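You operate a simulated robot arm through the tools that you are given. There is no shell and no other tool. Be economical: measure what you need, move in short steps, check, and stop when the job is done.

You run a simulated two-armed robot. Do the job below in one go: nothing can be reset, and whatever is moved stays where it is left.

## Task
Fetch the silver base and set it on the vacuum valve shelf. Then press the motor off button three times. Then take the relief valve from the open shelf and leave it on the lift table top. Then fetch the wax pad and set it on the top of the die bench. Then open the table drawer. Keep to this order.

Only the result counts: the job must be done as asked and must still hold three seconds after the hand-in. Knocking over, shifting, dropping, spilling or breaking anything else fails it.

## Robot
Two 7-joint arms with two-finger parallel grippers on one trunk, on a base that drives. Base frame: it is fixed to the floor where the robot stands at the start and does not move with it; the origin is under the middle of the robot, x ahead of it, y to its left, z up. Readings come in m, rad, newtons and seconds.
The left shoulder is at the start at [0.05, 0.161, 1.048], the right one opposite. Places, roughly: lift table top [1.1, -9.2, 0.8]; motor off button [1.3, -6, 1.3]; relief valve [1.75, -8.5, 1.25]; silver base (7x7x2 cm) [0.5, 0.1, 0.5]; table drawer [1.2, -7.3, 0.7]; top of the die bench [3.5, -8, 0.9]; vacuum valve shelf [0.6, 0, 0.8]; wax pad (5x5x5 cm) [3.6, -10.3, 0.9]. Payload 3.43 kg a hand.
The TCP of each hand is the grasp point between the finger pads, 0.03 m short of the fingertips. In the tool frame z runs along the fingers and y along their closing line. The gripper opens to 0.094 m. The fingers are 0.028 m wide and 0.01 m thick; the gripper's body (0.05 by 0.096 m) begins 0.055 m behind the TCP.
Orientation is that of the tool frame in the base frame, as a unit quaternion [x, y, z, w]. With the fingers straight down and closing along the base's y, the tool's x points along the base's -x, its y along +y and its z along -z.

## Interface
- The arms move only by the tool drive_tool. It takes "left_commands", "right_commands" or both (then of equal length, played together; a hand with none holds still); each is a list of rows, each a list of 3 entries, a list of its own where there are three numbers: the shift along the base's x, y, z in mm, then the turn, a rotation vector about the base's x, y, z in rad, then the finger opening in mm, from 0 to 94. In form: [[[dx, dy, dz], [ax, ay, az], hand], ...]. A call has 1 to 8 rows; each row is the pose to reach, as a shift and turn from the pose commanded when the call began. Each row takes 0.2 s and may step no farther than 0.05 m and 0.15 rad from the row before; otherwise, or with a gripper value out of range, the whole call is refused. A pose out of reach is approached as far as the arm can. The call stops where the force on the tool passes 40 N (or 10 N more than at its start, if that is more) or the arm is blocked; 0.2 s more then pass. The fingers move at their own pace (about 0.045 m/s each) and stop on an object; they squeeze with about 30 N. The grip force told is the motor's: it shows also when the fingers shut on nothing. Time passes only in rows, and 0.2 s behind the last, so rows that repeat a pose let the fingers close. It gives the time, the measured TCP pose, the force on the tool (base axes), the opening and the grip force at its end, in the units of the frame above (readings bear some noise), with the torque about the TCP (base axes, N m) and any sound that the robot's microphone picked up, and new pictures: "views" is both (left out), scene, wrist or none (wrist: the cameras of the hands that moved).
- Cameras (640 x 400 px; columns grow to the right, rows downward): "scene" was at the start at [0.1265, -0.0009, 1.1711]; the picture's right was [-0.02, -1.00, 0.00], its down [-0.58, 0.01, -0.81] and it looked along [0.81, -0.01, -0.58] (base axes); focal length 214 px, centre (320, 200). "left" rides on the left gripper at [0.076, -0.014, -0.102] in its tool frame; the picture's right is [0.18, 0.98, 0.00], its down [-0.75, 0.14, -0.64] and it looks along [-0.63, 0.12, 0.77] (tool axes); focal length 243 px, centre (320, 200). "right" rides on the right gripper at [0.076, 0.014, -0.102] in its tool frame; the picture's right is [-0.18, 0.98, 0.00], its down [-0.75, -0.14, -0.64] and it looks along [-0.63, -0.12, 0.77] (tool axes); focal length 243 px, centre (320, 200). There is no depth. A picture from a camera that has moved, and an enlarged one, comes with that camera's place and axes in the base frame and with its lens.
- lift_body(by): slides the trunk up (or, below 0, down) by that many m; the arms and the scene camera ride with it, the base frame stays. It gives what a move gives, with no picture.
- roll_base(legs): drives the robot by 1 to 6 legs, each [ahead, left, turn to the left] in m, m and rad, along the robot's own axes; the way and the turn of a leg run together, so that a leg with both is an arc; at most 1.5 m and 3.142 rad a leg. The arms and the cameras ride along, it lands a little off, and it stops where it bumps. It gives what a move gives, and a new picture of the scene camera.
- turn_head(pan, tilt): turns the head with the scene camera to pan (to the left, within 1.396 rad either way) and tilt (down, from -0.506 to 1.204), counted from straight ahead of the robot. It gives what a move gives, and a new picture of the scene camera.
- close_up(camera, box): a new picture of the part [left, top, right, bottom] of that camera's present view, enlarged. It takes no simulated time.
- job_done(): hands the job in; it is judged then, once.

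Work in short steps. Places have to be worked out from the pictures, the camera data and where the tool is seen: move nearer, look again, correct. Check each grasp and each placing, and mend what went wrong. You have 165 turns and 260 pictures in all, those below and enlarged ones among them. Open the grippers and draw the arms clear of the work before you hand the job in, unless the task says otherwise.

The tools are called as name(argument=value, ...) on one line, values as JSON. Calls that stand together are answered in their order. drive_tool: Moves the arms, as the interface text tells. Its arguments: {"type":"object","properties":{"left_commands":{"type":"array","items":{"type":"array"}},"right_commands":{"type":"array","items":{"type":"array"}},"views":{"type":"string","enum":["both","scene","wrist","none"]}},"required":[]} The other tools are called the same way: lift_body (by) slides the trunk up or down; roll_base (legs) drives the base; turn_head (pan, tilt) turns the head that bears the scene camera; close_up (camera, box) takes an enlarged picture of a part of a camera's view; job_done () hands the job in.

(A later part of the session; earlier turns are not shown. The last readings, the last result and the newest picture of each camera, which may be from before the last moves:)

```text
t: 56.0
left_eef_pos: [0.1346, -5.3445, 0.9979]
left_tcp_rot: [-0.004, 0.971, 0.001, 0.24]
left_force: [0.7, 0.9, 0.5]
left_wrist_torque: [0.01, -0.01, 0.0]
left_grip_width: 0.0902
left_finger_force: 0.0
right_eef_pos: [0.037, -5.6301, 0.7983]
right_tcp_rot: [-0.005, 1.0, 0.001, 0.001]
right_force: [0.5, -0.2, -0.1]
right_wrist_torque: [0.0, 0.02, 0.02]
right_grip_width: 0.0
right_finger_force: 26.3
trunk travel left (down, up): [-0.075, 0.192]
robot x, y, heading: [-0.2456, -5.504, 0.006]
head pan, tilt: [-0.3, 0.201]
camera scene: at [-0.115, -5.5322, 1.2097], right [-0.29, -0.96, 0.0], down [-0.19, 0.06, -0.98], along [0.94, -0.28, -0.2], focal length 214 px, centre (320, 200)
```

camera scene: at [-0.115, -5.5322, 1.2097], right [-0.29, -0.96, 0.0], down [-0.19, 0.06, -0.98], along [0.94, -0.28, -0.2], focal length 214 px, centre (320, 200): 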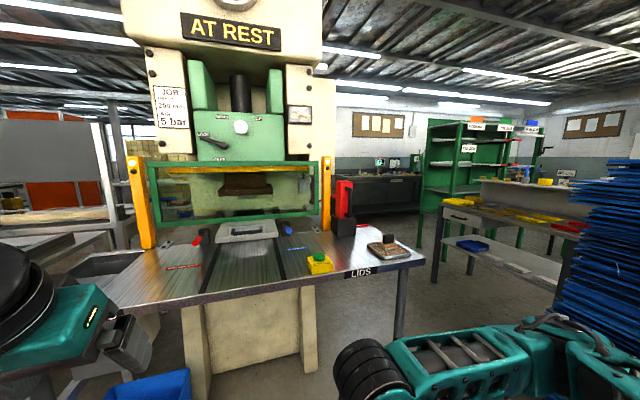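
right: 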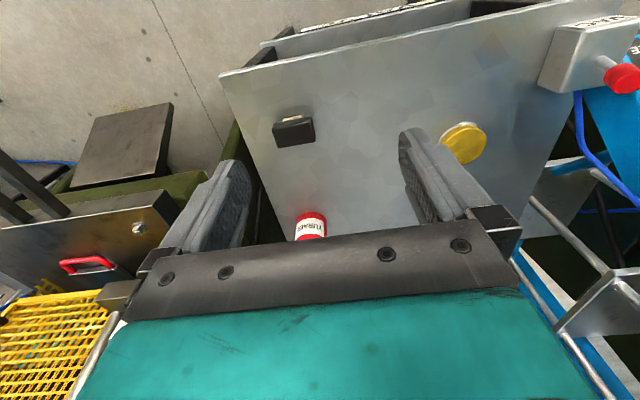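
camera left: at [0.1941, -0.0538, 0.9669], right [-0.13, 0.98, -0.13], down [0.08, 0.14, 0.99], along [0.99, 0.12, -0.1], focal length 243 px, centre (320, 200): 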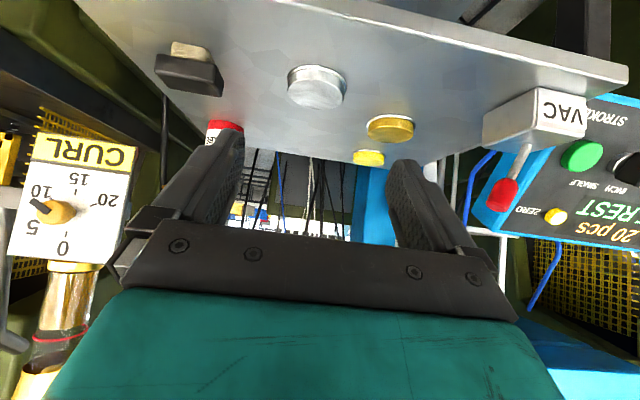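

close_up(camera="scene", box=[240, 60, 440, 210])

close_up(camera="scene", box=[240, 190, 440, 315])

close_up(camera="scene", box=[400, 90, 640, 290])

```text
2.67 times, centred on (340, 135) of scene
camera zoom: at [-0.115, -5.5322, 1.2097], right [-0.29, -0.96, 0.0], down [-0.19, 0.06, -0.98], along [0.94, -0.28, -0.2], focal length 572 px, centre (267, 373)
```

zoom: 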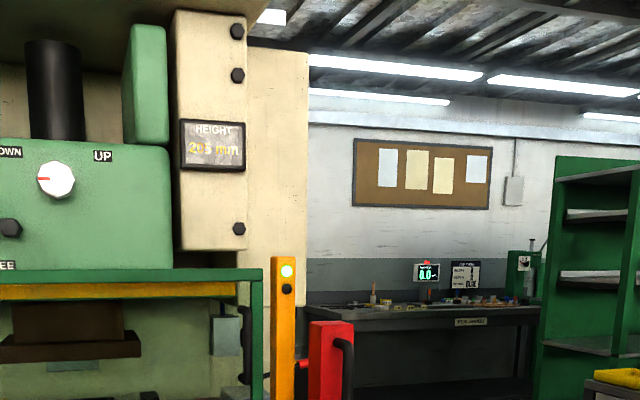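

```text
3.20 times, centred on (340, 252) of scene
camera zoom: at [-0.115, -5.5322, 1.2097], right [-0.29, -0.96, 0.0], down [-0.19, 0.06, -0.98], along [0.94, -0.28, -0.2], focal length 686 px, centre (256, 32)
```

zoom: 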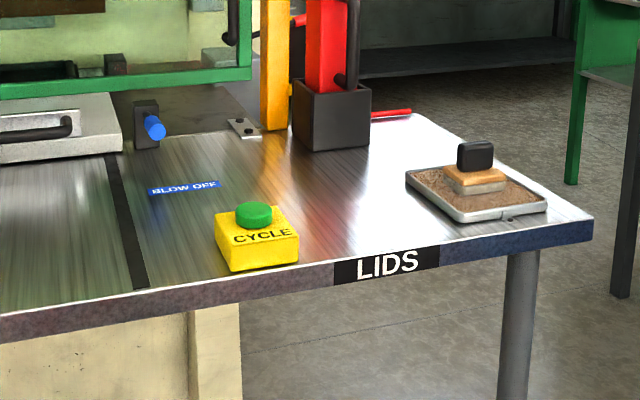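

```text
2.00 times, centred on (520, 190) of scene
camera zoom: at [-0.115, -5.5322, 1.2097], right [-0.29, -0.96, 0.0], down [-0.19, 0.06, -0.98], along [0.94, -0.28, -0.2], focal length 429 px, centre (-80, 220)
```

zoom: 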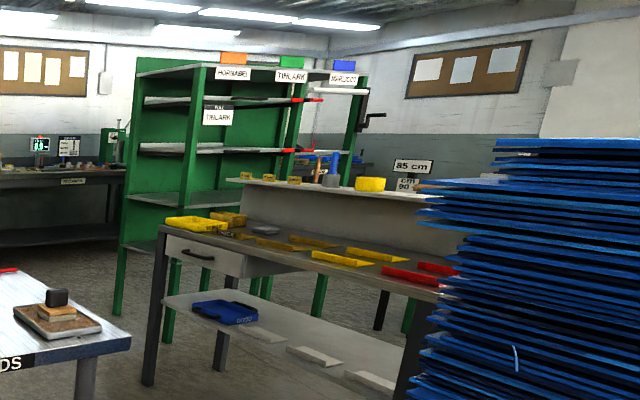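

The press's front has no motor button; it's probably on its right side (facing −y). Move right a little and look into the gap.

roll_base(legs=[[0.1, -0.45, 0]])

turn_head(pan=-0.8, tilt=0.45)

```text
t: 58.7
left_eef_pos: [0.2379, -5.7949, 0.9976]
left_tcp_rot: [-0.003, 0.971, 0.0, 0.24]
left_force: [0.6, 0.6, -0.2]
left_wrist_torque: [0.01, -0.01, -0.02]
left_grip_width: 0.0899
left_finger_force: 0.0
right_eef_pos: [0.1371, -6.0793, 0.7982]
right_tcp_rot: [-0.003, 1.0, 0.0, 0.001]
right_force: [-0.7, -0.4, 0.0]
right_wrist_torque: [-0.02, -0.02, 0.0]
right_grip_width: 0.0
right_finger_force: 29.6
trunk travel left (down, up): [-0.075, 0.192]
robot x, y, heading: [-0.1411, -5.9578, 0.007]
head pan, tilt: [-0.3, 0.201]
camera scene: at [-0.013, -5.9816, 1.2097], right [-0.29, -0.96, 0.0], down [-0.19, 0.06, -0.98], along [0.94, -0.29, -0.2], focal length 214 px, centre (320, 200)
```

scene: 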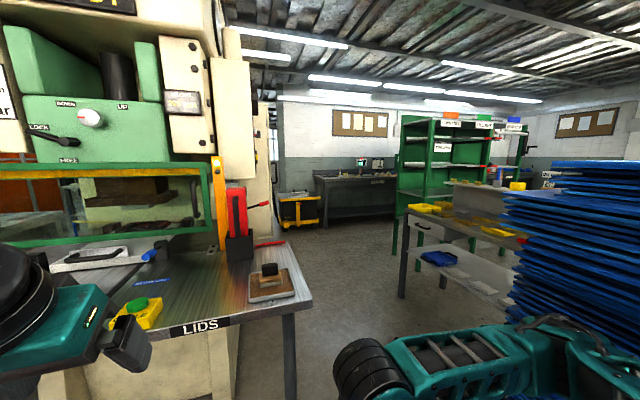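

```text
t: 59.6
left_eef_pos: [0.2373, -5.794, 0.9966]
left_tcp_rot: [-0.001, 0.971, -0.001, 0.24]
left_force: [0.2, -0.5, -0.5]
left_wrist_torque: [0.03, 0.0, -0.02]
left_grip_width: 0.0898
left_finger_force: 0.0
right_eef_pos: [0.1392, -6.0795, 0.797]
right_tcp_rot: [-0.003, 1.0, 0.0, 0.0]
right_force: [1.2, -0.6, 0.0]
right_wrist_torque: [-0.01, -0.01, -0.02]
right_grip_width: 0.0
right_finger_force: 30.2
trunk travel left (down, up): [-0.075, 0.192]
robot x, y, heading: [-0.142, -5.9546, 0.005]
head pan, tilt: [-0.799, 0.45]
camera scene: at [-0.0377, -6.0199, 1.1865], right [-0.71, -0.7, 0.0], down [-0.3, 0.31, -0.9], along [0.63, -0.64, -0.43], focal length 214 px, centre (320, 200)
```

scene: 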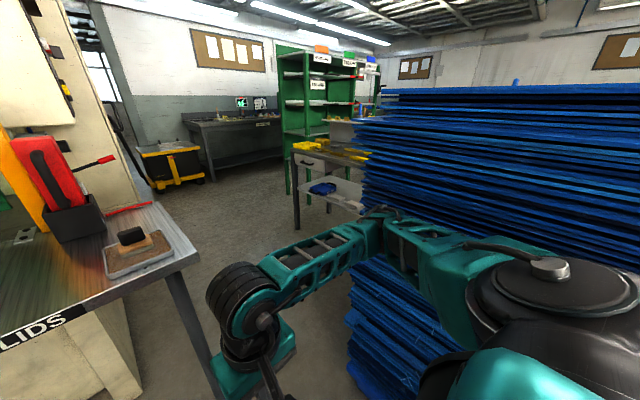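

I see a small panel with yellow/red on the press's right side. Turn the head to it and zoom.

turn_head(pan=-0.35, tilt=0.0)

close_up(camera="scene", box=[160, 80, 360, 240])

```text
t: 60.5
left_eef_pos: [0.2369, -5.7946, 0.9964]
left_tcp_rot: [-0.003, 0.971, 0.0, 0.241]
left_force: [-0.5, 0.4, -0.6]
left_wrist_torque: [-0.02, -0.04, -0.02]
left_grip_width: 0.0902
left_finger_force: 0.0
right_eef_pos: [0.1385, -6.0792, 0.7988]
right_tcp_rot: [-0.003, 1.0, 0.0, 0.001]
right_force: [-0.3, 0.9, -0.4]
right_wrist_torque: [0.0, 0.01, -0.01]
right_grip_width: 0.0
right_finger_force: 30.2
trunk travel left (down, up): [-0.075, 0.192]
robot x, y, heading: [-0.1425, -5.9545, 0.011]
head pan, tilt: [-0.351, 0.0]
camera scene: at [-0.0175, -5.985, 1.2281], right [-0.34, -0.94, 0.0], down [0.0, 0.0, -1.0], along [0.94, -0.34, 0.0], focal length 214 px, centre (320, 200)
```

scene: 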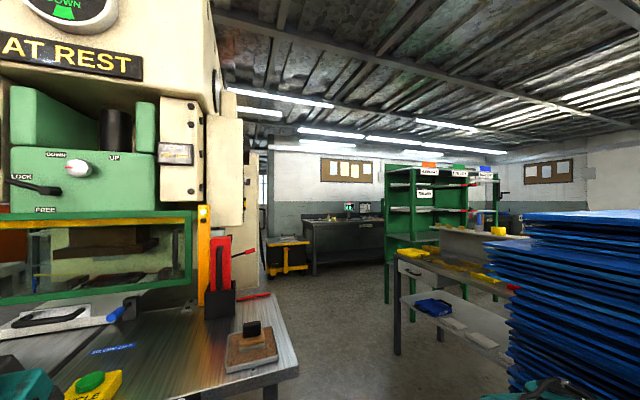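

```text
2.50 times, centred on (260, 160) of scene
camera zoom: at [-0.0175, -5.985, 1.2281], right [-0.34, -0.94, 0.0], down [0.0, 0.0, -1.0], along [0.94, -0.34, 0.0], focal length 536 px, centre (470, 300)
```

zoom: 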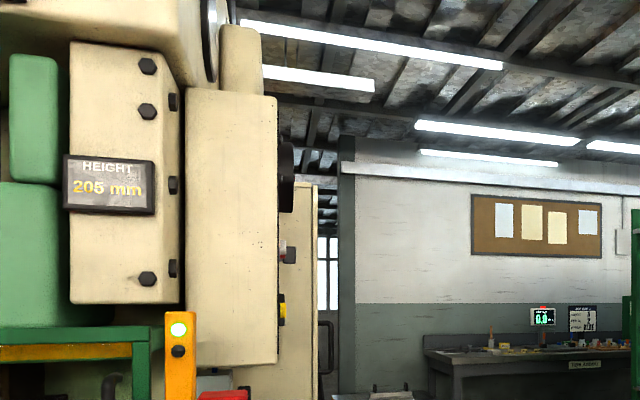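

Controls on the press side at ≈(1.3, −6.0, 1.34), facing −y. I must enter the gap between table corner and pallet stack; look down to see my base footprint.

turn_head(pan=-0.7, tilt=1.2)

```text
t: 62.0
left_eef_pos: [0.2369, -5.7943, 0.9967]
left_tcp_rot: [-0.002, 0.971, 0.0, 0.24]
left_force: [0.1, -0.2, -0.3]
left_wrist_torque: [0.02, 0.01, -0.02]
left_grip_width: 0.0901
left_finger_force: 0.2
right_eef_pos: [0.1384, -6.0794, 0.7981]
right_tcp_rot: [-0.004, 1.0, 0.0, 0.001]
right_force: [0.1, 0.1, 0.1]
right_wrist_torque: [0.01, 0.01, 0.03]
right_grip_width: 0.0001
right_finger_force: 29.6
trunk travel left (down, up): [-0.075, 0.192]
robot x, y, heading: [-0.141, -5.9541, 0.002]
head pan, tilt: [-0.7, 1.201]
camera scene: at [-0.0592, -5.9902, 1.1283], right [-0.64, -0.77, 0.0], down [-0.72, 0.6, -0.36], along [0.28, -0.23, -0.93], focal length 214 px, centre (320, 200)
```

scene: 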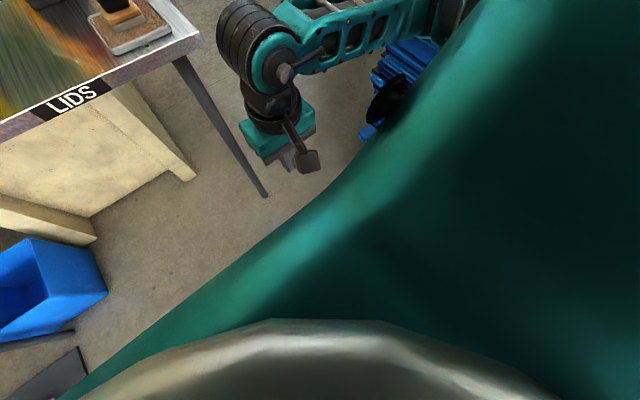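

The direct gap is only ≈0.43 m. Look to the right/back for another route around the stack.

turn_head(pan=-1.396, tilt=0.3)

turn_head(pan=0.9, tilt=0.3)

```text
t: 63.1
left_eef_pos: [0.2371, -5.7953, 0.9974]
left_tcp_rot: [-0.002, 0.971, 0.0, 0.24]
left_force: [0.8, -0.3, 0.8]
left_wrist_torque: [-0.02, -0.01, 0.0]
left_grip_width: 0.0899
left_finger_force: 0.0
right_eef_pos: [0.1391, -6.0793, 0.7982]
right_tcp_rot: [-0.004, 1.0, 0.0, 0.001]
right_force: [0.0, -0.1, 0.2]
right_wrist_torque: [-0.03, 0.01, 0.01]
right_grip_width: 0.0003
right_finger_force: 29.4
trunk travel left (down, up): [-0.075, 0.192]
robot x, y, heading: [-0.1391, -5.9575, 0.007]
head pan, tilt: [-1.396, 0.3]
camera scene: at [-0.0855, -6.0462, 1.2003], right [-0.98, -0.18, 0.0], down [-0.05, 0.29, -0.96], along [0.17, -0.94, -0.3], focal length 214 px, centre (320, 200)
```

scene: 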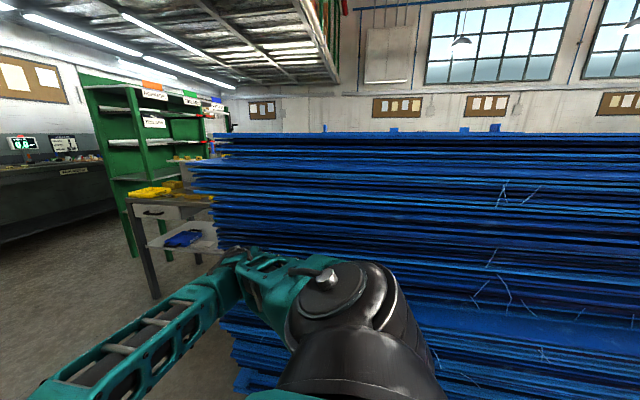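

```text
t: 65.3
left_eef_pos: [0.2376, -5.7953, 0.9965]
left_tcp_rot: [-0.002, 0.971, -0.001, 0.24]
left_force: [-0.1, -0.8, -0.1]
left_wrist_torque: [0.01, -0.02, 0.0]
left_grip_width: 0.09
left_finger_force: 0.0
right_eef_pos: [0.138, -6.0796, 0.7968]
right_tcp_rot: [-0.003, 1.0, 0.0, 0.002]
right_force: [-0.6, 0.7, -0.4]
right_wrist_torque: [0.03, 0.01, 0.02]
right_grip_width: 0.0001
right_finger_force: 29.7
trunk travel left (down, up): [-0.075, 0.192]
robot x, y, heading: [-0.1415, -5.959, 0.008]
head pan, tilt: [0.901, 0.3]
camera scene: at [-0.0444, -5.8809, 1.2004], right [0.79, -0.62, 0.0], down [-0.18, -0.23, -0.96], along [0.59, 0.75, -0.3], focal length 214 px, centre (320, 200)
```

scene: 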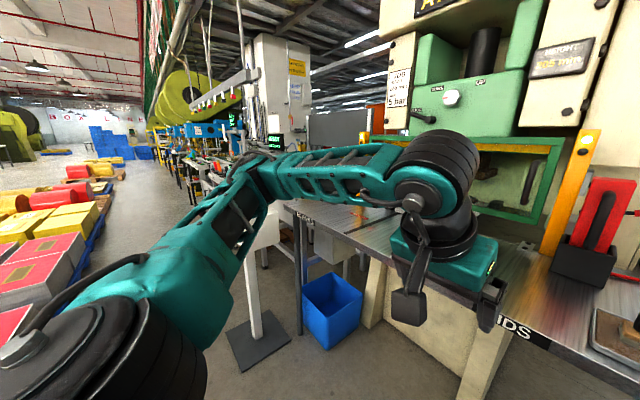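

The stack top is at z≈1.2. If I lift the trunk and raise the right arm above it, only the base must fit the gap. Lift and restore/raise the right hand.

lift_body(by=0.19)

drive_tool(right_commands=[[[20, 0, 45], [0, 0, 0], 0], [[40, 0, 90], [0, 0, 0], 0], [[60, 0, 135], [0, 0, 0], 0], [[80, 0, 180], [0, 0, 0], 0], [[100, 0, 225], [0, 0, 0], 0], [[110, 0, 270], [0, 0, 0], 0], [[110, 0, 310], [0, 0, 0], 0], [[110, 0, 350], [0, 0, 0], 0]], views="none")

turn_head(pan=-0.9, tilt=0.5)

```text
t: 67.4
left_eef_pos: [0.2367, -5.7939, 1.1866]
left_tcp_rot: [-0.003, 0.971, 0.0, 0.241]
left_force: [-0.2, -0.2, 0.1]
left_wrist_torque: [0.0, 0.01, -0.03]
left_grip_width: 0.0899
left_finger_force: 0.1
right_eef_pos: [0.1382, -6.0795, 0.9883]
right_tcp_rot: [-0.003, 1.0, 0.0, 0.001]
right_force: [0.0, 0.1, 0.4]
right_wrist_torque: [0.0, 0.0, -0.04]
right_grip_width: 0.0001
right_finger_force: 30.3
trunk travel left (down, up): [-0.265, 0.002]
robot x, y, heading: [-0.1402, -5.9538, 0.004]
head pan, tilt: [0.901, 0.3]
```

```text
t: 69.2
left_eef_pos: [0.2362, -5.7942, 1.1883]
left_tcp_rot: [-0.002, 0.97, 0.0, 0.241]
left_force: [0.0, 0.2, -1.6]
left_wrist_torque: [0.02, -0.02, -0.02]
left_grip_width: 0.09
left_finger_force: 0.1
right_eef_pos: [0.2478, -6.0795, 1.338]
right_tcp_rot: [-0.003, 1.0, 0.001, 0.001]
right_force: [0.1, -0.1, 0.1]
right_wrist_torque: [-0.04, -0.01, 0.0]
right_grip_width: 0.0001
right_finger_force: 30.3
trunk travel left (down, up): [-0.265, 0.002]
robot x, y, heading: [-0.1374, -5.9542, 0.011]
head pan, tilt: [0.901, 0.3]
```

```text
t: 71.0
left_eef_pos: [0.2374, -5.7942, 1.1867]
left_tcp_rot: [-0.002, 0.971, 0.0, 0.239]
left_force: [-0.1, 0.0, 0.0]
left_wrist_torque: [-0.04, 0.02, 0.01]
left_grip_width: 0.09
left_finger_force: 0.1
right_eef_pos: [0.2485, -6.0799, 1.3383]
right_tcp_rot: [-0.003, 1.0, 0.0, 0.001]
right_force: [-0.1, -0.5, 0.6]
right_wrist_torque: [-0.01, 0.03, -0.02]
right_grip_width: 0.0002
right_finger_force: 29.9
trunk travel left (down, up): [-0.265, 0.002]
robot x, y, heading: [-0.1409, -5.9531, 0.004]
head pan, tilt: [-0.901, 0.499]
camera scene: at [-0.0453, -6.0253, 1.372], right [-0.78, -0.63, 0.0], down [-0.3, 0.37, -0.88], along [0.55, -0.69, -0.48], focal length 214 px, centre (320, 200)
```

scene: 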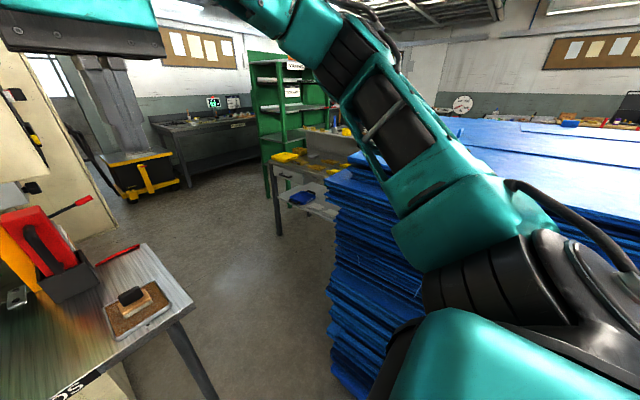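

Stack corner ≈(0.2, −6.35), table corner ≈(0.52, −6.1). Line up with the gap diagonal: shift left, turn 45° right, then creep forward; a bump just stops me.

roll_base(legs=[[-0.03, 0.24, 0], [0, 0, -0.785]])

turn_head(pan=0.0, tilt=0.9)

```text
t: 74.8
left_eef_pos: [0.2079, -5.8696, 1.1876]
left_tcp_rot: [0.371, 0.897, -0.093, 0.222]
left_force: [0.8, -0.1, -0.4]
left_wrist_torque: [0.01, -0.02, -0.01]
left_grip_width: 0.0898
left_finger_force: 0.0
right_eef_pos: [0.0152, -6.0791, 1.3382]
right_tcp_rot: [0.381, 0.925, 0.0, 0.001]
right_force: [-0.3, 0.5, 0.0]
right_wrist_torque: [0.01, 0.01, 0.01]
right_grip_width: 0.0
right_finger_force: 29.5
trunk travel left (down, up): [-0.265, 0.002]
robot x, y, heading: [-0.1751, -5.7143, -0.786]
head pan, tilt: [-0.901, 0.499]
camera scene: at [-0.1554, -5.8322, 1.372], right [-0.99, 0.11, 0.0], down [0.05, 0.48, -0.88], along [-0.1, -0.87, -0.48], focal length 214 px, centre (320, 200)
```

scene: 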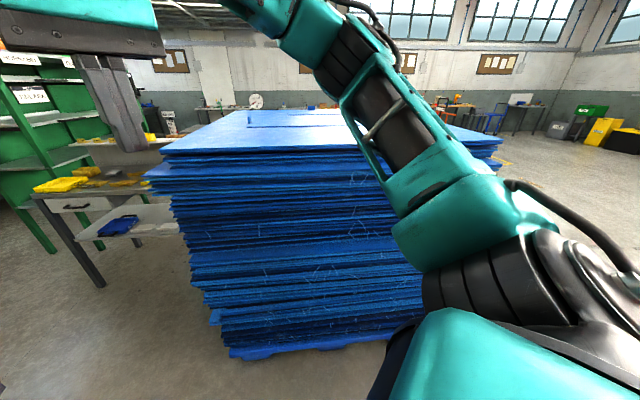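

```text
t: 76.0
left_eef_pos: [0.208, -5.8689, 1.1872]
left_tcp_rot: [0.372, 0.897, -0.093, 0.221]
left_force: [0.2, 0.2, -0.3]
left_wrist_torque: [0.0, -0.02, -0.04]
left_grip_width: 0.0901
left_finger_force: 0.1
right_eef_pos: [0.0146, -6.0778, 1.3374]
right_tcp_rot: [0.381, 0.924, 0.0, 0.001]
right_force: [0.1, 0.9, -0.5]
right_wrist_torque: [-0.01, 0.02, 0.02]
right_grip_width: 0.0001
right_finger_force: 29.9
trunk travel left (down, up): [-0.265, 0.002]
robot x, y, heading: [-0.1675, -5.716, -0.788]
head pan, tilt: [0.0, 0.901]
camera scene: at [-0.0916, -5.795, 1.3381], right [-0.71, -0.71, 0.0], down [-0.55, 0.55, -0.62], along [0.44, -0.44, -0.78], focal length 214 px, centre (320, 200)
```

scene: 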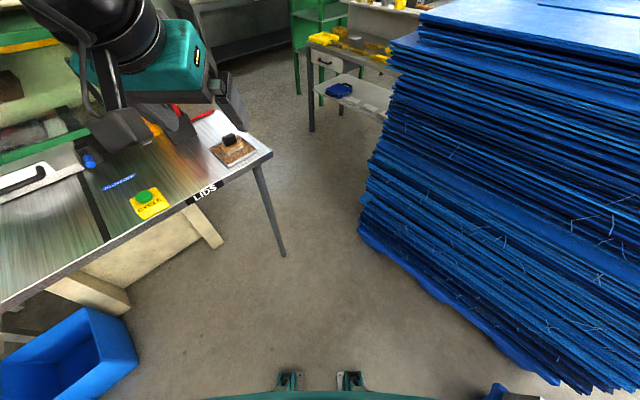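

The view is clearer: gap ≈0.5 m with centre near (0.37, −6.27). Creep forward and look.

roll_base(legs=[[0.35, 0.0, 0]])

```text
t: 78.3
left_eef_pos: [0.4561, -6.1163, 1.1858]
left_tcp_rot: [0.371, 0.897, -0.092, 0.221]
left_force: [-0.3, 0.7, -0.7]
left_wrist_torque: [-0.02, 0.02, 0.04]
left_grip_width: 0.0901
left_finger_force: 0.0
right_eef_pos: [0.2632, -6.3251, 1.3374]
right_tcp_rot: [0.38, 0.925, 0.0, 0.001]
right_force: [0.5, -0.9, -0.3]
right_wrist_torque: [0.01, 0.02, 0.01]
right_grip_width: 0.0
right_finger_force: 30.0
trunk travel left (down, up): [-0.265, 0.002]
robot x, y, heading: [0.0773, -5.9612, -0.785]
head pan, tilt: [0.0, 0.901]
camera scene: at [0.1566, -6.042, 1.3381], right [-0.71, -0.71, 0.0], down [-0.56, 0.55, -0.62], along [0.44, -0.44, -0.78], focal length 214 px, centre (320, 200)
```

scene: 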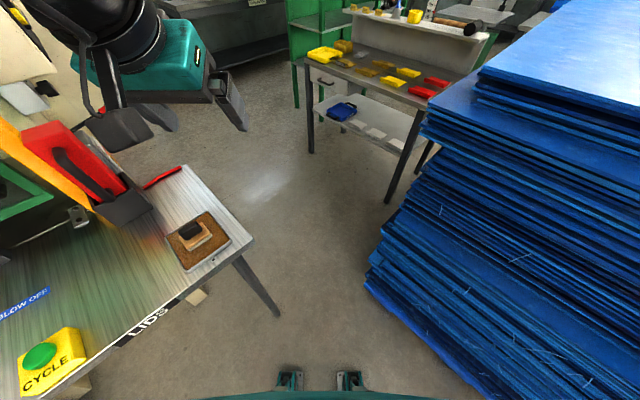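

Good clearance so far; move another 0.42 m to the gap centre.

roll_base(legs=[[0.42, 0.0, 0]])

```text
t: 80.1
left_eef_pos: [0.557, -6.2941, 1.1861]
left_tcp_rot: [0.371, 0.897, -0.092, 0.222]
left_force: [-0.1, 0.3, -0.7]
left_wrist_torque: [0.01, -0.03, -0.02]
left_grip_width: 0.0901
left_finger_force: 0.0
right_eef_pos: [0.3624, -6.5051, 1.337]
right_tcp_rot: [0.379, 0.925, 0.001, 0.001]
right_force: [0.0, 0.0, 0.0]
right_wrist_torque: [0.01, 0.01, 0.01]
right_grip_width: 0.0
right_finger_force: 29.8
trunk travel left (down, up): [-0.265, 0.002]
robot x, y, heading: [0.1779, -6.1417, -0.778]
head pan, tilt: [0.0, 0.901]
stopped in leg 1: the robot was blocked; the commanded pose is now the measured one
camera scene: at [0.2558, -6.2217, 1.3379], right [-0.7, -0.71, 0.0], down [-0.56, 0.55, -0.62], along [0.44, -0.44, -0.78], focal length 214 px, centre (320, 200)
```

scene: 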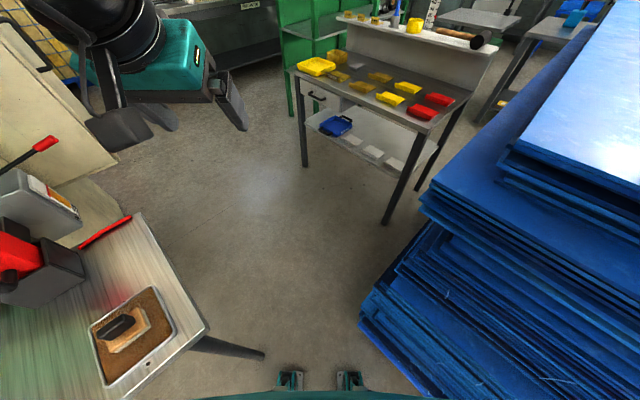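

Blocked while slightly skewed. Back off, align heading perpendicular to the gap (≈−0.53 rad) and re-centre.

roll_base(legs=[[-0.253, -0.093, 0], [0, 0, 0.25]])

turn_head(pan=0.0, tilt=1.2)

```text
t: 82.9
left_eef_pos: [0.3358, -6.0823, 1.1862]
left_tcp_rot: [0.256, 0.936, -0.065, 0.232]
left_force: [-0.3, -0.7, 0.1]
left_wrist_torque: [0.0, 0.0, -0.01]
left_grip_width: 0.0899
left_finger_force: 0.1
right_eef_pos: [0.1992, -6.333, 1.3369]
right_tcp_rot: [0.262, 0.965, 0.0, 0.002]
right_force: [-0.2, 0.4, -0.3]
right_wrist_torque: [-0.02, -0.01, -0.02]
right_grip_width: 0.0
right_finger_force: 30.6
trunk travel left (down, up): [-0.265, 0.002]
robot x, y, heading: [-0.0696, -6.0244, -0.535]
head pan, tilt: [0.0, 0.901]
camera scene: at [0.0271, -6.085, 1.3381], right [-0.51, -0.86, 0.0], down [-0.67, 0.4, -0.62], along [0.53, -0.32, -0.78], focal length 214 px, centre (320, 200)
```

scene: 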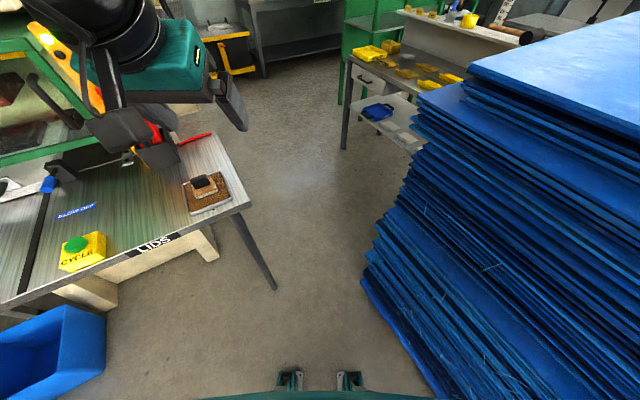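

```text
t: 83.7
left_eef_pos: [0.3362, -6.0828, 1.1887]
left_tcp_rot: [0.256, 0.936, -0.063, 0.233]
left_force: [0.5, -0.3, -0.5]
left_wrist_torque: [0.0, 0.02, 0.02]
left_grip_width: 0.0903
left_finger_force: 0.1
right_eef_pos: [0.2004, -6.3336, 1.3377]
right_tcp_rot: [0.263, 0.965, 0.0, 0.001]
right_force: [-0.8, 0.2, 0.3]
right_wrist_torque: [0.02, -0.01, 0.0]
right_grip_width: 0.0
right_finger_force: 29.7
trunk travel left (down, up): [-0.265, 0.002]
robot x, y, heading: [-0.0711, -6.0217, -0.533]
head pan, tilt: [0.0, 1.201]
camera scene: at [0.0102, -6.0753, 1.3183], right [-0.51, -0.86, 0.0], down [-0.8, 0.47, -0.36], along [0.31, -0.18, -0.93], focal length 214 px, centre (320, 200)
```

scene: 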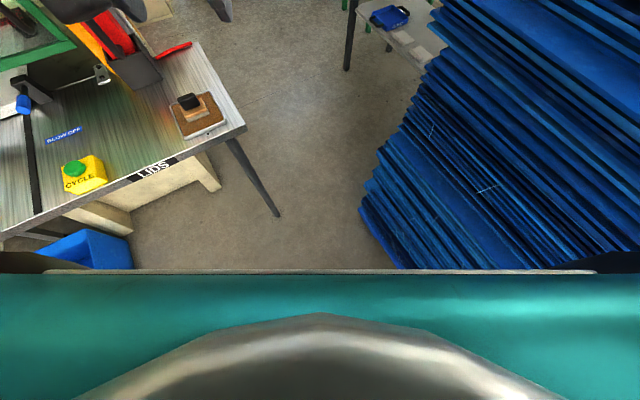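

Well aligned on the gap's midline. Drive forward 0.75 m.

roll_base(legs=[[0.3, 0.005, 0.02], [0.5, 0, 0]])

```text
t: 85.8
left_eef_pos: [0.5826, -6.1912, 1.1891]
left_tcp_rot: [0.248, 0.938, -0.061, 0.232]
left_force: [0.5, -0.2, 0.5]
left_wrist_torque: [0.01, -0.01, -0.02]
left_grip_width: 0.0902
left_finger_force: 0.2
right_eef_pos: [0.4495, -6.4433, 1.3381]
right_tcp_rot: [0.254, 0.967, 0.001, 0.001]
right_force: [-1.2, 0.0, 1.2]
right_wrist_torque: [-0.01, -0.03, -0.01]
right_grip_width: 0.0
right_finger_force: 29.7
trunk travel left (down, up): [-0.265, 0.002]
robot x, y, heading: [0.1773, -6.1414, -0.516]
head pan, tilt: [0.0, 1.201]
stopped in leg 1: the robot was blocked; the commanded pose is now the measured one
camera scene: at [0.2564, -6.1888, 1.3183], right [-0.49, -0.87, 0.0], down [-0.81, 0.46, -0.36], along [0.32, -0.18, -0.93], focal length 214 px, centre (320, 200)
```

scene: 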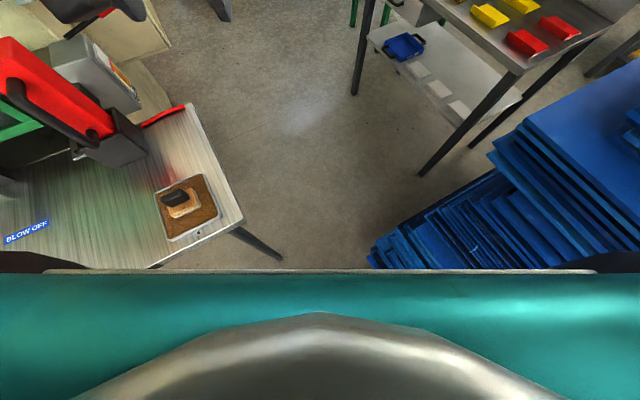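

Blocked at the same place: my base radius (~0.35 m) can't fit the gap. Back off and turn right to survey the way around the stack's other side.

roll_base(legs=[[-0.45, 0.12, 0], [0, 0, -1.4]])

turn_head(pan=0.0, tilt=0.5)

```text
t: 92.0
left_eef_pos: [-0.1384, -6.222, 1.1874]
left_tcp_rot: [0.795, 0.557, -0.198, 0.138]
left_force: [-0.1, 0.0, -0.1]
left_wrist_torque: [-0.03, -0.01, 0.05]
left_grip_width: 0.0903
left_finger_force: 0.1
right_eef_pos: [-0.4098, -6.1345, 1.3378]
right_tcp_rot: [0.817, 0.576, -0.001, 0.0]
right_force: [0.3, 0.1, -0.1]
right_wrist_torque: [0.01, 0.03, -0.06]
right_grip_width: 0.0002
right_finger_force: 30.0
trunk travel left (down, up): [-0.265, 0.002]
robot x, y, heading: [-0.1622, -5.8117, -1.918]
head pan, tilt: [0.0, 1.201]
camera scene: at [-0.193, -5.902, 1.3183], right [-0.94, 0.34, 0.0], down [0.32, 0.88, -0.36], along [-0.12, -0.34, -0.93], focal length 214 px, centre (320, 200)
```

scene: 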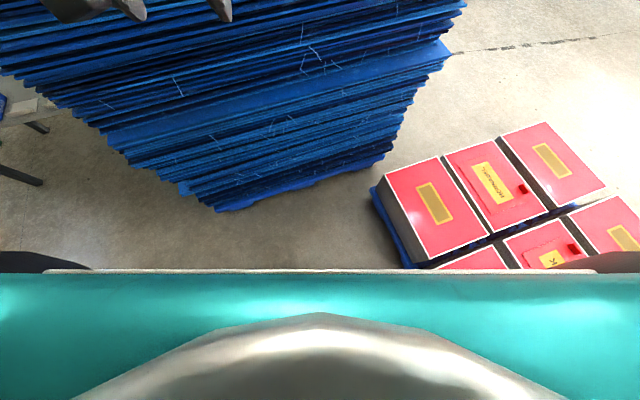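

```text
t: 93.1
left_eef_pos: [-0.1372, -6.2228, 1.1869]
left_tcp_rot: [0.795, 0.557, -0.198, 0.138]
left_force: [-0.5, 0.1, -0.2]
left_wrist_torque: [0.03, -0.01, 0.01]
left_grip_width: 0.0901
left_finger_force: 0.0
right_eef_pos: [-0.4099, -6.1346, 1.3382]
right_tcp_rot: [0.818, 0.576, -0.001, 0.001]
right_force: [-0.4, 0.4, 0.1]
right_wrist_torque: [0.0, 0.03, -0.01]
right_grip_width: 0.0
right_finger_force: 30.0
trunk travel left (down, up): [-0.265, 0.002]
robot x, y, heading: [-0.1588, -5.8163, -1.917]
head pan, tilt: [0.0, 0.499]
camera scene: at [-0.2049, -5.935, 1.3719], right [-0.94, 0.34, 0.0], down [0.16, 0.45, -0.88], along [-0.3, -0.82, -0.48], focal length 214 px, centre (320, 200)
```

scene: 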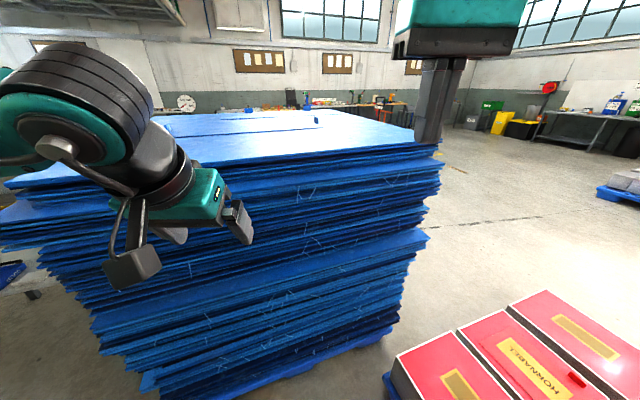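

Dead end here too (0.2 m gap). I must loop back and go around the pallet row. Turn to face +y and drive back along the aisle.

roll_base(legs=[[0, 0, 3.1], [0, 0.04, 0.39], [1.5, 0, 0]])

turn_head(pan=0.5, tilt=0.35)

```text
t: 109.0
left_eef_pos: [-0.3629, -3.9177, 1.1868]
left_tcp_rot: [0.688, -0.684, -0.172, -0.171]
left_force: [-0.6, 0.4, 0.0]
left_wrist_torque: [-0.01, 0.01, -0.03]
left_grip_width: 0.09
left_finger_force: 0.0
right_eef_pos: [-0.0799, -3.9064, 1.3382]
right_tcp_rot: [0.711, -0.703, -0.001, -0.001]
right_force: [-0.4, 0.0, -0.7]
right_wrist_torque: [0.01, -0.02, 0.02]
right_grip_width: 0.0
right_finger_force: 29.9
trunk travel left (down, up): [-0.265, 0.002]
robot x, y, heading: [-0.2046, -4.296, 1.58]
head pan, tilt: [0.0, 0.499]
camera scene: at [-0.2043, -4.1644, 1.372], right [1.0, 0.01, 0.0], down [0.0, -0.48, -0.88], along [-0.01, 0.88, -0.48], focal length 214 px, centre (320, 200)
```

scene: 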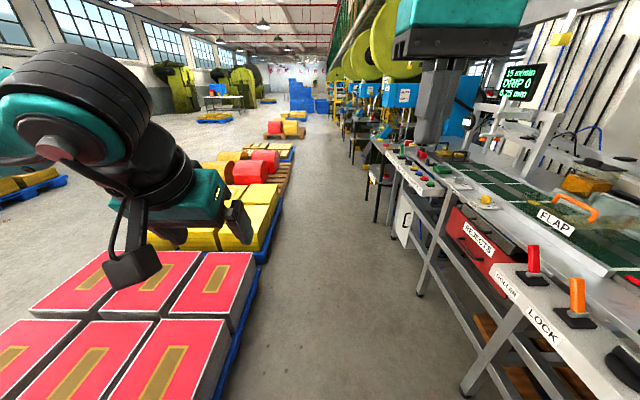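

```text
t: 109.9
left_eef_pos: [-0.3642, -3.9187, 1.1874]
left_tcp_rot: [0.688, -0.684, -0.171, -0.17]
left_force: [-0.5, 0.9, 0.2]
left_wrist_torque: [0.01, 0.04, -0.04]
left_grip_width: 0.09
left_finger_force: 0.0
right_eef_pos: [-0.0804, -3.9068, 1.3361]
right_tcp_rot: [0.711, -0.703, -0.001, -0.001]
right_force: [1.2, -0.9, 1.1]
right_wrist_torque: [-0.01, 0.0, -0.01]
right_grip_width: 0.0003
right_finger_force: 30.0
trunk travel left (down, up): [-0.265, 0.002]
robot x, y, heading: [-0.2019, -4.2957, 1.581]
head pan, tilt: [0.499, 0.351]
camera scene: at [-0.2487, -4.174, 1.3856], right [0.88, 0.48, 0.0], down [0.17, -0.3, -0.94], along [-0.45, 0.82, -0.34], focal length 214 px, centre (320, 200)
```

scene: 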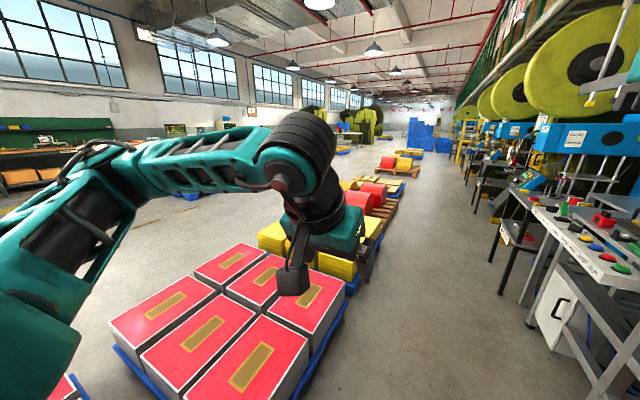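

A clear view: there's a gap in the pallet row past the rolls (y≈0.7–1.8). Drive 4.5 m ahead and look.

roll_base(legs=[[1.5, 0, -0.01], [1.5, 0, 0], [1.4, 0, 0]])

```text
t: 130.9
left_eef_pos: [-0.3317, 0.4765, 1.1874]
left_tcp_rot: [-0.682, 0.69, 0.17, 0.172]
left_force: [0.1, -0.9, 0.0]
left_wrist_torque: [-0.02, 0.0, 0.01]
left_grip_width: 0.0899
left_finger_force: 0.1
right_eef_pos: [-0.0471, 0.482, 1.3378]
right_tcp_rot: [-0.704, 0.71, 0.0, 0.001]
right_force: [-0.2, -0.3, -1.2]
right_wrist_torque: [0.04, 0.0, 0.0]
right_grip_width: 0.0
right_finger_force: 30.3
trunk travel left (down, up): [-0.265, 0.002]
robot x, y, heading: [-0.1779, 0.0936, 1.562]
head pan, tilt: [0.499, 0.351]
camera scene: at [-0.2209, 0.2185, 1.3856], right [0.88, 0.47, 0.0], down [0.16, -0.3, -0.94], along [-0.44, 0.83, -0.34], focal length 214 px, centre (320, 200)
```

scene: 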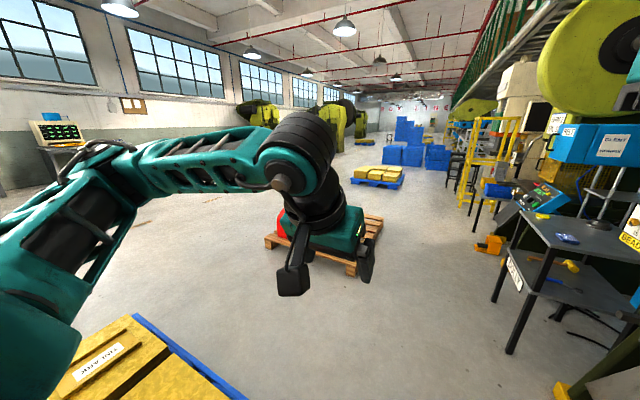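

Gap spans y≈0.6–1.8. Drive to y≈1.2, strafe left to x≈−2.6 and turn to face −y.

roll_base(legs=[[1.1, 0, 0.01], [0, 1.3, 0], [0, 1.2, 0], [0, 0, 3.1]])

turn_head(pan=0.0, tilt=0.35)

```text
t: 155.5
left_eef_pos: [-2.5137, 0.8377, 1.1884]
left_tcp_rot: [0.708, 0.664, -0.176, 0.165]
left_force: [0.2, 0.5, -0.2]
left_wrist_torque: [-0.02, 0.02, 0.0]
left_grip_width: 0.0899
left_finger_force: 0.0
right_eef_pos: [-2.7979, 0.8458, 1.3372]
right_tcp_rot: [0.729, 0.685, 0.0, 0.001]
right_force: [0.5, 0.8, 0.2]
right_wrist_torque: [-0.02, -0.02, -0.01]
right_grip_width: 0.0001
right_finger_force: 29.8
trunk travel left (down, up): [-0.265, 0.002]
robot x, y, heading: [-2.6437, 1.2274, -1.634]
head pan, tilt: [0.499, 0.351]
camera scene: at [-2.6124, 1.102, 1.3857], right [-0.91, -0.42, 0.0], down [-0.14, 0.31, -0.94], along [0.39, -0.85, -0.34], focal length 214 px, centre (320, 200)
```

scene: 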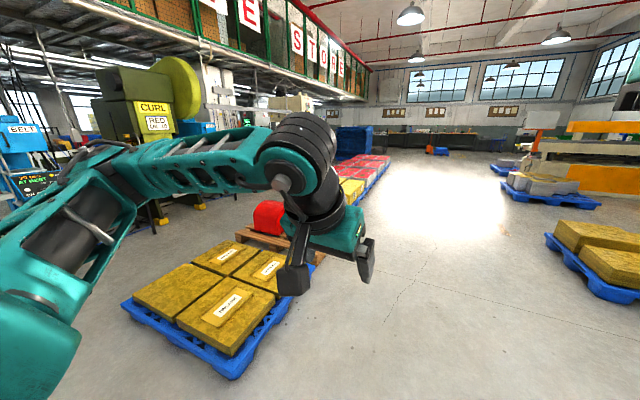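

```text
t: 156.4
left_eef_pos: [-2.5132, 0.8374, 1.1877]
left_tcp_rot: [0.708, 0.664, -0.175, 0.164]
left_force: [-0.5, -0.3, 0.5]
left_wrist_torque: [-0.02, 0.02, -0.01]
left_grip_width: 0.0902
left_finger_force: 0.1
right_eef_pos: [-2.7987, 0.8473, 1.3376]
right_tcp_rot: [0.729, 0.684, 0.0, 0.0]
right_force: [0.0, -0.1, 0.3]
right_wrist_torque: [-0.02, 0.01, -0.02]
right_grip_width: 0.0
right_finger_force: 30.6
trunk travel left (down, up): [-0.265, 0.002]
robot x, y, heading: [-2.6509, 1.2249, -1.631]
head pan, tilt: [0.0, 0.351]
camera scene: at [-2.6575, 1.0936, 1.3857], right [-1.0, 0.06, 0.0], down [0.02, 0.34, -0.94], along [-0.06, -0.94, -0.34], focal length 214 px, centre (320, 200)
```

scene: 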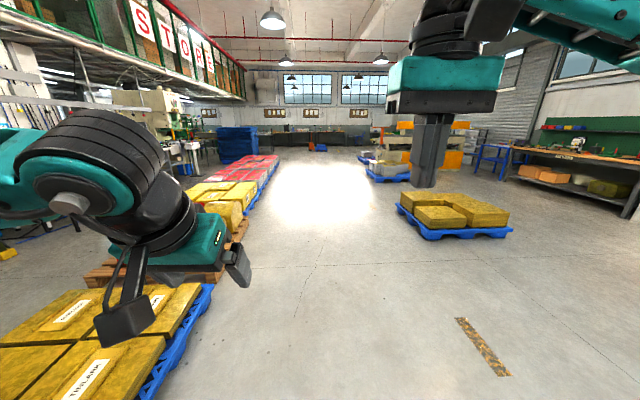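

Wide clear lane. Drive 7.5 m ahead (toward −y).

roll_base(legs=[[1.5, 0, 0.055], [1.5, 0, 0], [1.5, 0, 0], [1.5, 0, 0], [1.5, 0, 0]])

turn_head(pan=0.7, tilt=0.35)

```text
t: 192.1
left_eef_pos: [-2.4226, -6.6747, 1.1876]
left_tcp_rot: [0.673, 0.699, -0.168, 0.174]
left_force: [-1.1, -0.7, 0.2]
left_wrist_torque: [-0.02, -0.01, 0.02]
left_grip_width: 0.0898
left_finger_force: 0.1
right_eef_pos: [-2.7071, -6.6935, 1.339]
right_tcp_rot: [0.693, 0.721, -0.001, 0.0]
right_force: [0.3, 0.6, -0.3]
right_wrist_torque: [0.02, -0.01, 0.01]
right_grip_width: 0.0
right_finger_force: 30.1
trunk travel left (down, up): [-0.265, 0.002]
robot x, y, heading: [-2.5945, -6.2984, -1.54]
head pan, tilt: [0.0, 0.351]
camera scene: at [-2.5919, -6.4337, 1.3856], right [-1.0, -0.03, 0.0], down [-0.01, 0.34, -0.94], along [0.03, -0.94, -0.34], focal length 214 px, centre (320, 200)
```

scene: 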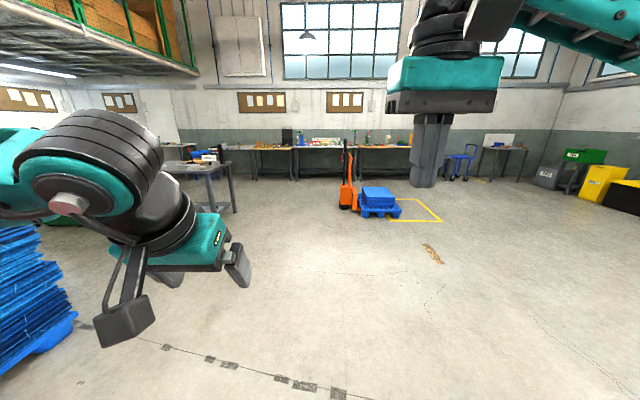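

```text
t: 193.2
left_eef_pos: [-2.423, -6.6743, 1.1874]
left_tcp_rot: [0.674, 0.699, -0.167, 0.173]
left_force: [0.8, -0.5, 0.0]
left_wrist_torque: [-0.02, 0.01, -0.01]
left_grip_width: 0.0903
left_finger_force: 0.0
right_eef_pos: [-2.7069, -6.6945, 1.3374]
right_tcp_rot: [0.693, 0.721, -0.002, 0.001]
right_force: [0.0, -0.1, 0.7]
right_wrist_torque: [-0.03, 0.02, 0.01]
right_grip_width: 0.0
right_finger_force: 30.3
trunk travel left (down, up): [-0.265, 0.002]
robot x, y, heading: [-2.5939, -6.3004, -1.535]
head pan, tilt: [0.7, 0.351]
camera scene: at [-2.5328, -6.4097, 1.3857], right [-0.74, -0.67, 0.0], down [-0.23, 0.26, -0.94], along [0.63, -0.7, -0.34], focal length 214 px, centre (320, 200)
```

scene: 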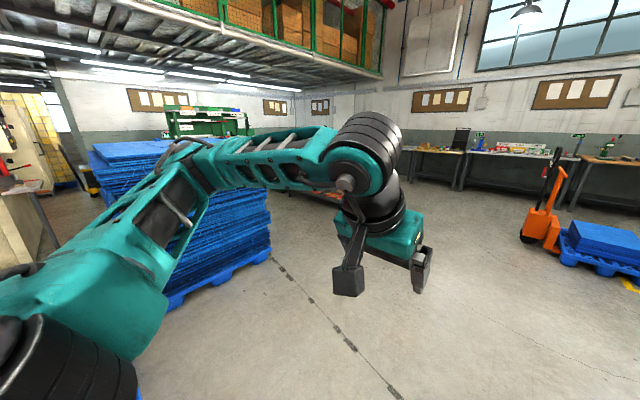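

Stack ends at y≈−7.5. Drive to y≈−8.4 and turn to face +x.

roll_base(legs=[[1.5, 0, 0], [0.6, 0, 0], [0, 0, 1.54]])

turn_head(pan=0.0, tilt=0.35)

```text
t: 207.3
left_eef_pos: [-2.1537, -8.2524, 1.1871]
left_tcp_rot: [0.005, 0.971, -0.001, 0.241]
left_force: [-0.8, 1.2, -0.2]
left_wrist_torque: [0.0, -0.02, 0.01]
left_grip_width: 0.0899
left_finger_force: 0.2
right_eef_pos: [-2.1487, -8.5371, 1.3382]
right_tcp_rot: [0.003, 1.0, 0.0, 0.0]
right_force: [-0.5, 0.6, 0.9]
right_wrist_torque: [0.01, 0.0, 0.03]
right_grip_width: 0.0
right_finger_force: 30.0
trunk travel left (down, up): [-0.265, 0.002]
robot x, y, heading: [-2.5331, -8.4074, -0.007]
head pan, tilt: [0.7, 0.351]
camera scene: at [-2.425, -8.3486, 1.3857], right [0.63, -0.77, 0.0], down [-0.27, -0.22, -0.94], along [0.73, 0.6, -0.34], focal length 214 px, centre (320, 200)
```

scene: 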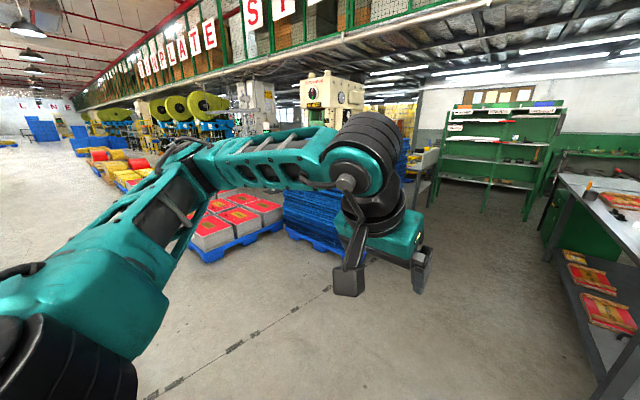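

```text
t: 208.4
left_eef_pos: [-2.155, -8.2529, 1.1879]
left_tcp_rot: [0.005, 0.971, -0.002, 0.241]
left_force: [0.0, 0.6, -1.0]
left_wrist_torque: [0.0, 0.03, 0.01]
left_grip_width: 0.0901
left_finger_force: 0.0
right_eef_pos: [-2.1481, -8.5379, 1.3382]
right_tcp_rot: [0.003, 1.0, 0.0, 0.001]
right_force: [-0.2, 0.1, -0.1]
right_wrist_torque: [-0.03, 0.01, 0.0]
right_grip_width: 0.0
right_finger_force: 30.3
trunk travel left (down, up): [-0.265, 0.002]
robot x, y, heading: [-2.5368, -8.4074, -0.016]
head pan, tilt: [0.0, 0.351]
camera scene: at [-2.4038, -8.4088, 1.3857], right [-0.01, -1.0, 0.0], down [-0.34, 0.0, -0.94], along [0.94, -0.01, -0.34], focal length 214 px, centre (320, 200)
```

scene: 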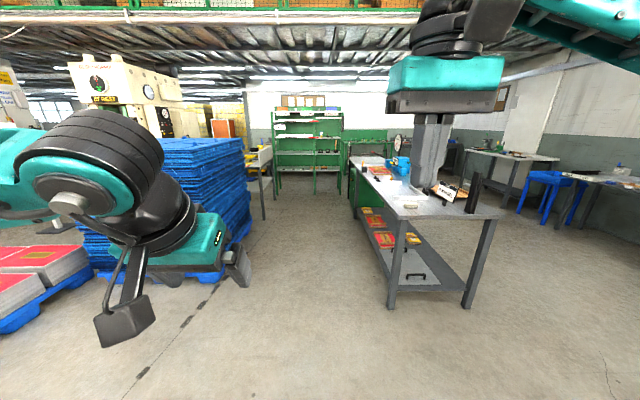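

The corridor toward the green shelf is open (y≈−7.6 to −8.9). Drive along y≈−8.25 to x≈0.3.

roll_base(legs=[[1.4, 0.15, 0.016], [1.4, 0, 0]])

```text
t: 222.0
left_eef_pos: [0.6493, -8.1194, 1.1881]
left_tcp_rot: [0.004, 0.97, -0.001, 0.241]
left_force: [0.0, 0.2, 0.4]
left_wrist_torque: [-0.03, -0.01, 0.03]
left_grip_width: 0.0903
left_finger_force: 0.1
right_eef_pos: [0.6552, -8.4049, 1.3382]
right_tcp_rot: [0.002, 1.0, 0.0, 0.001]
right_force: [1.2, 0.0, 0.2]
right_wrist_torque: [-0.03, 0.0, 0.01]
right_grip_width: 0.0
right_finger_force: 29.7
trunk travel left (down, up): [-0.265, 0.002]
robot x, y, heading: [0.2748, -8.2752, -0.009]
head pan, tilt: [0.0, 0.351]
camera scene: at [0.4013, -8.2762, 1.3856], right [-0.01, -1.0, 0.0], down [-0.34, 0.0, -0.94], along [0.94, -0.01, -0.34], focal length 214 px, centre (320, 200)
```

scene: 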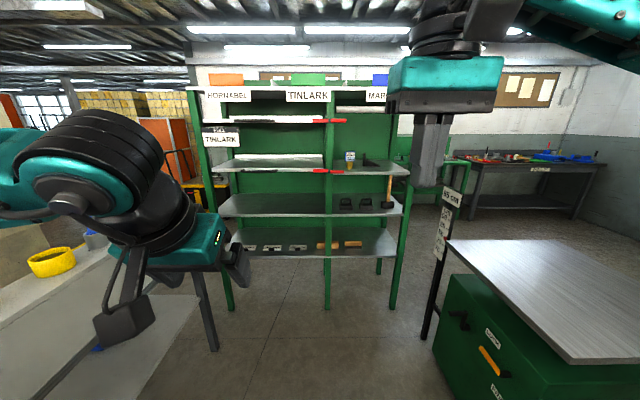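

The bench–shelf gap is too small; I'll need to go around the south side. First zoom on the shelf and lift table for later.

close_up(camera="scene", box=[200, 80, 420, 260])

turn_head(pan=-0.8, tilt=0.4)

```text
2.22 times, centred on (310, 170) of scene
camera zoom: at [0.4013, -8.2762, 1.3856], right [-0.01, -1.0, 0.0], down [-0.34, 0.0, -0.94], along [0.94, -0.01, -0.34], focal length 477 px, centre (342, 267)
```

zoom: 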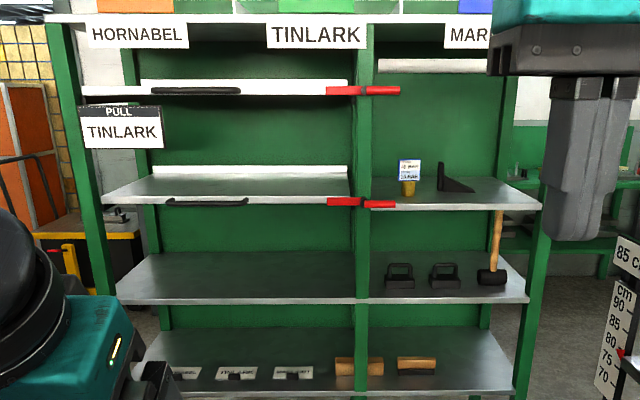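

```text
t: 223.2
left_eef_pos: [0.6499, -8.12, 1.187]
left_tcp_rot: [0.004, 0.971, -0.001, 0.241]
left_force: [-1.1, 0.0, -0.5]
left_wrist_torque: [-0.01, -0.01, 0.0]
left_grip_width: 0.0902
left_finger_force: 0.1
right_eef_pos: [0.6559, -8.4044, 1.3386]
right_tcp_rot: [0.003, 1.0, 0.0, 0.001]
right_force: [-0.4, 0.1, -0.1]
right_wrist_torque: [0.0, -0.01, -0.02]
right_grip_width: 0.0
right_finger_force: 30.1
trunk travel left (down, up): [-0.265, 0.002]
robot x, y, heading: [0.2673, -8.2757, -0.009]
head pan, tilt: [-0.799, 0.4]
camera scene: at [0.372, -8.3422, 1.3811], right [-0.72, -0.69, 0.0], down [-0.27, 0.28, -0.92], along [0.64, -0.67, -0.39], focal length 214 px, centre (320, 200)
```

scene: 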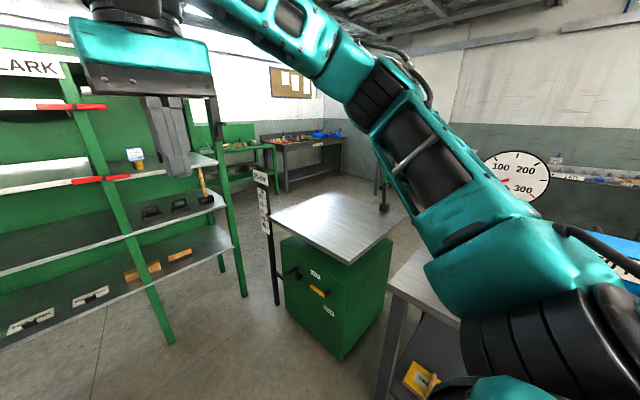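

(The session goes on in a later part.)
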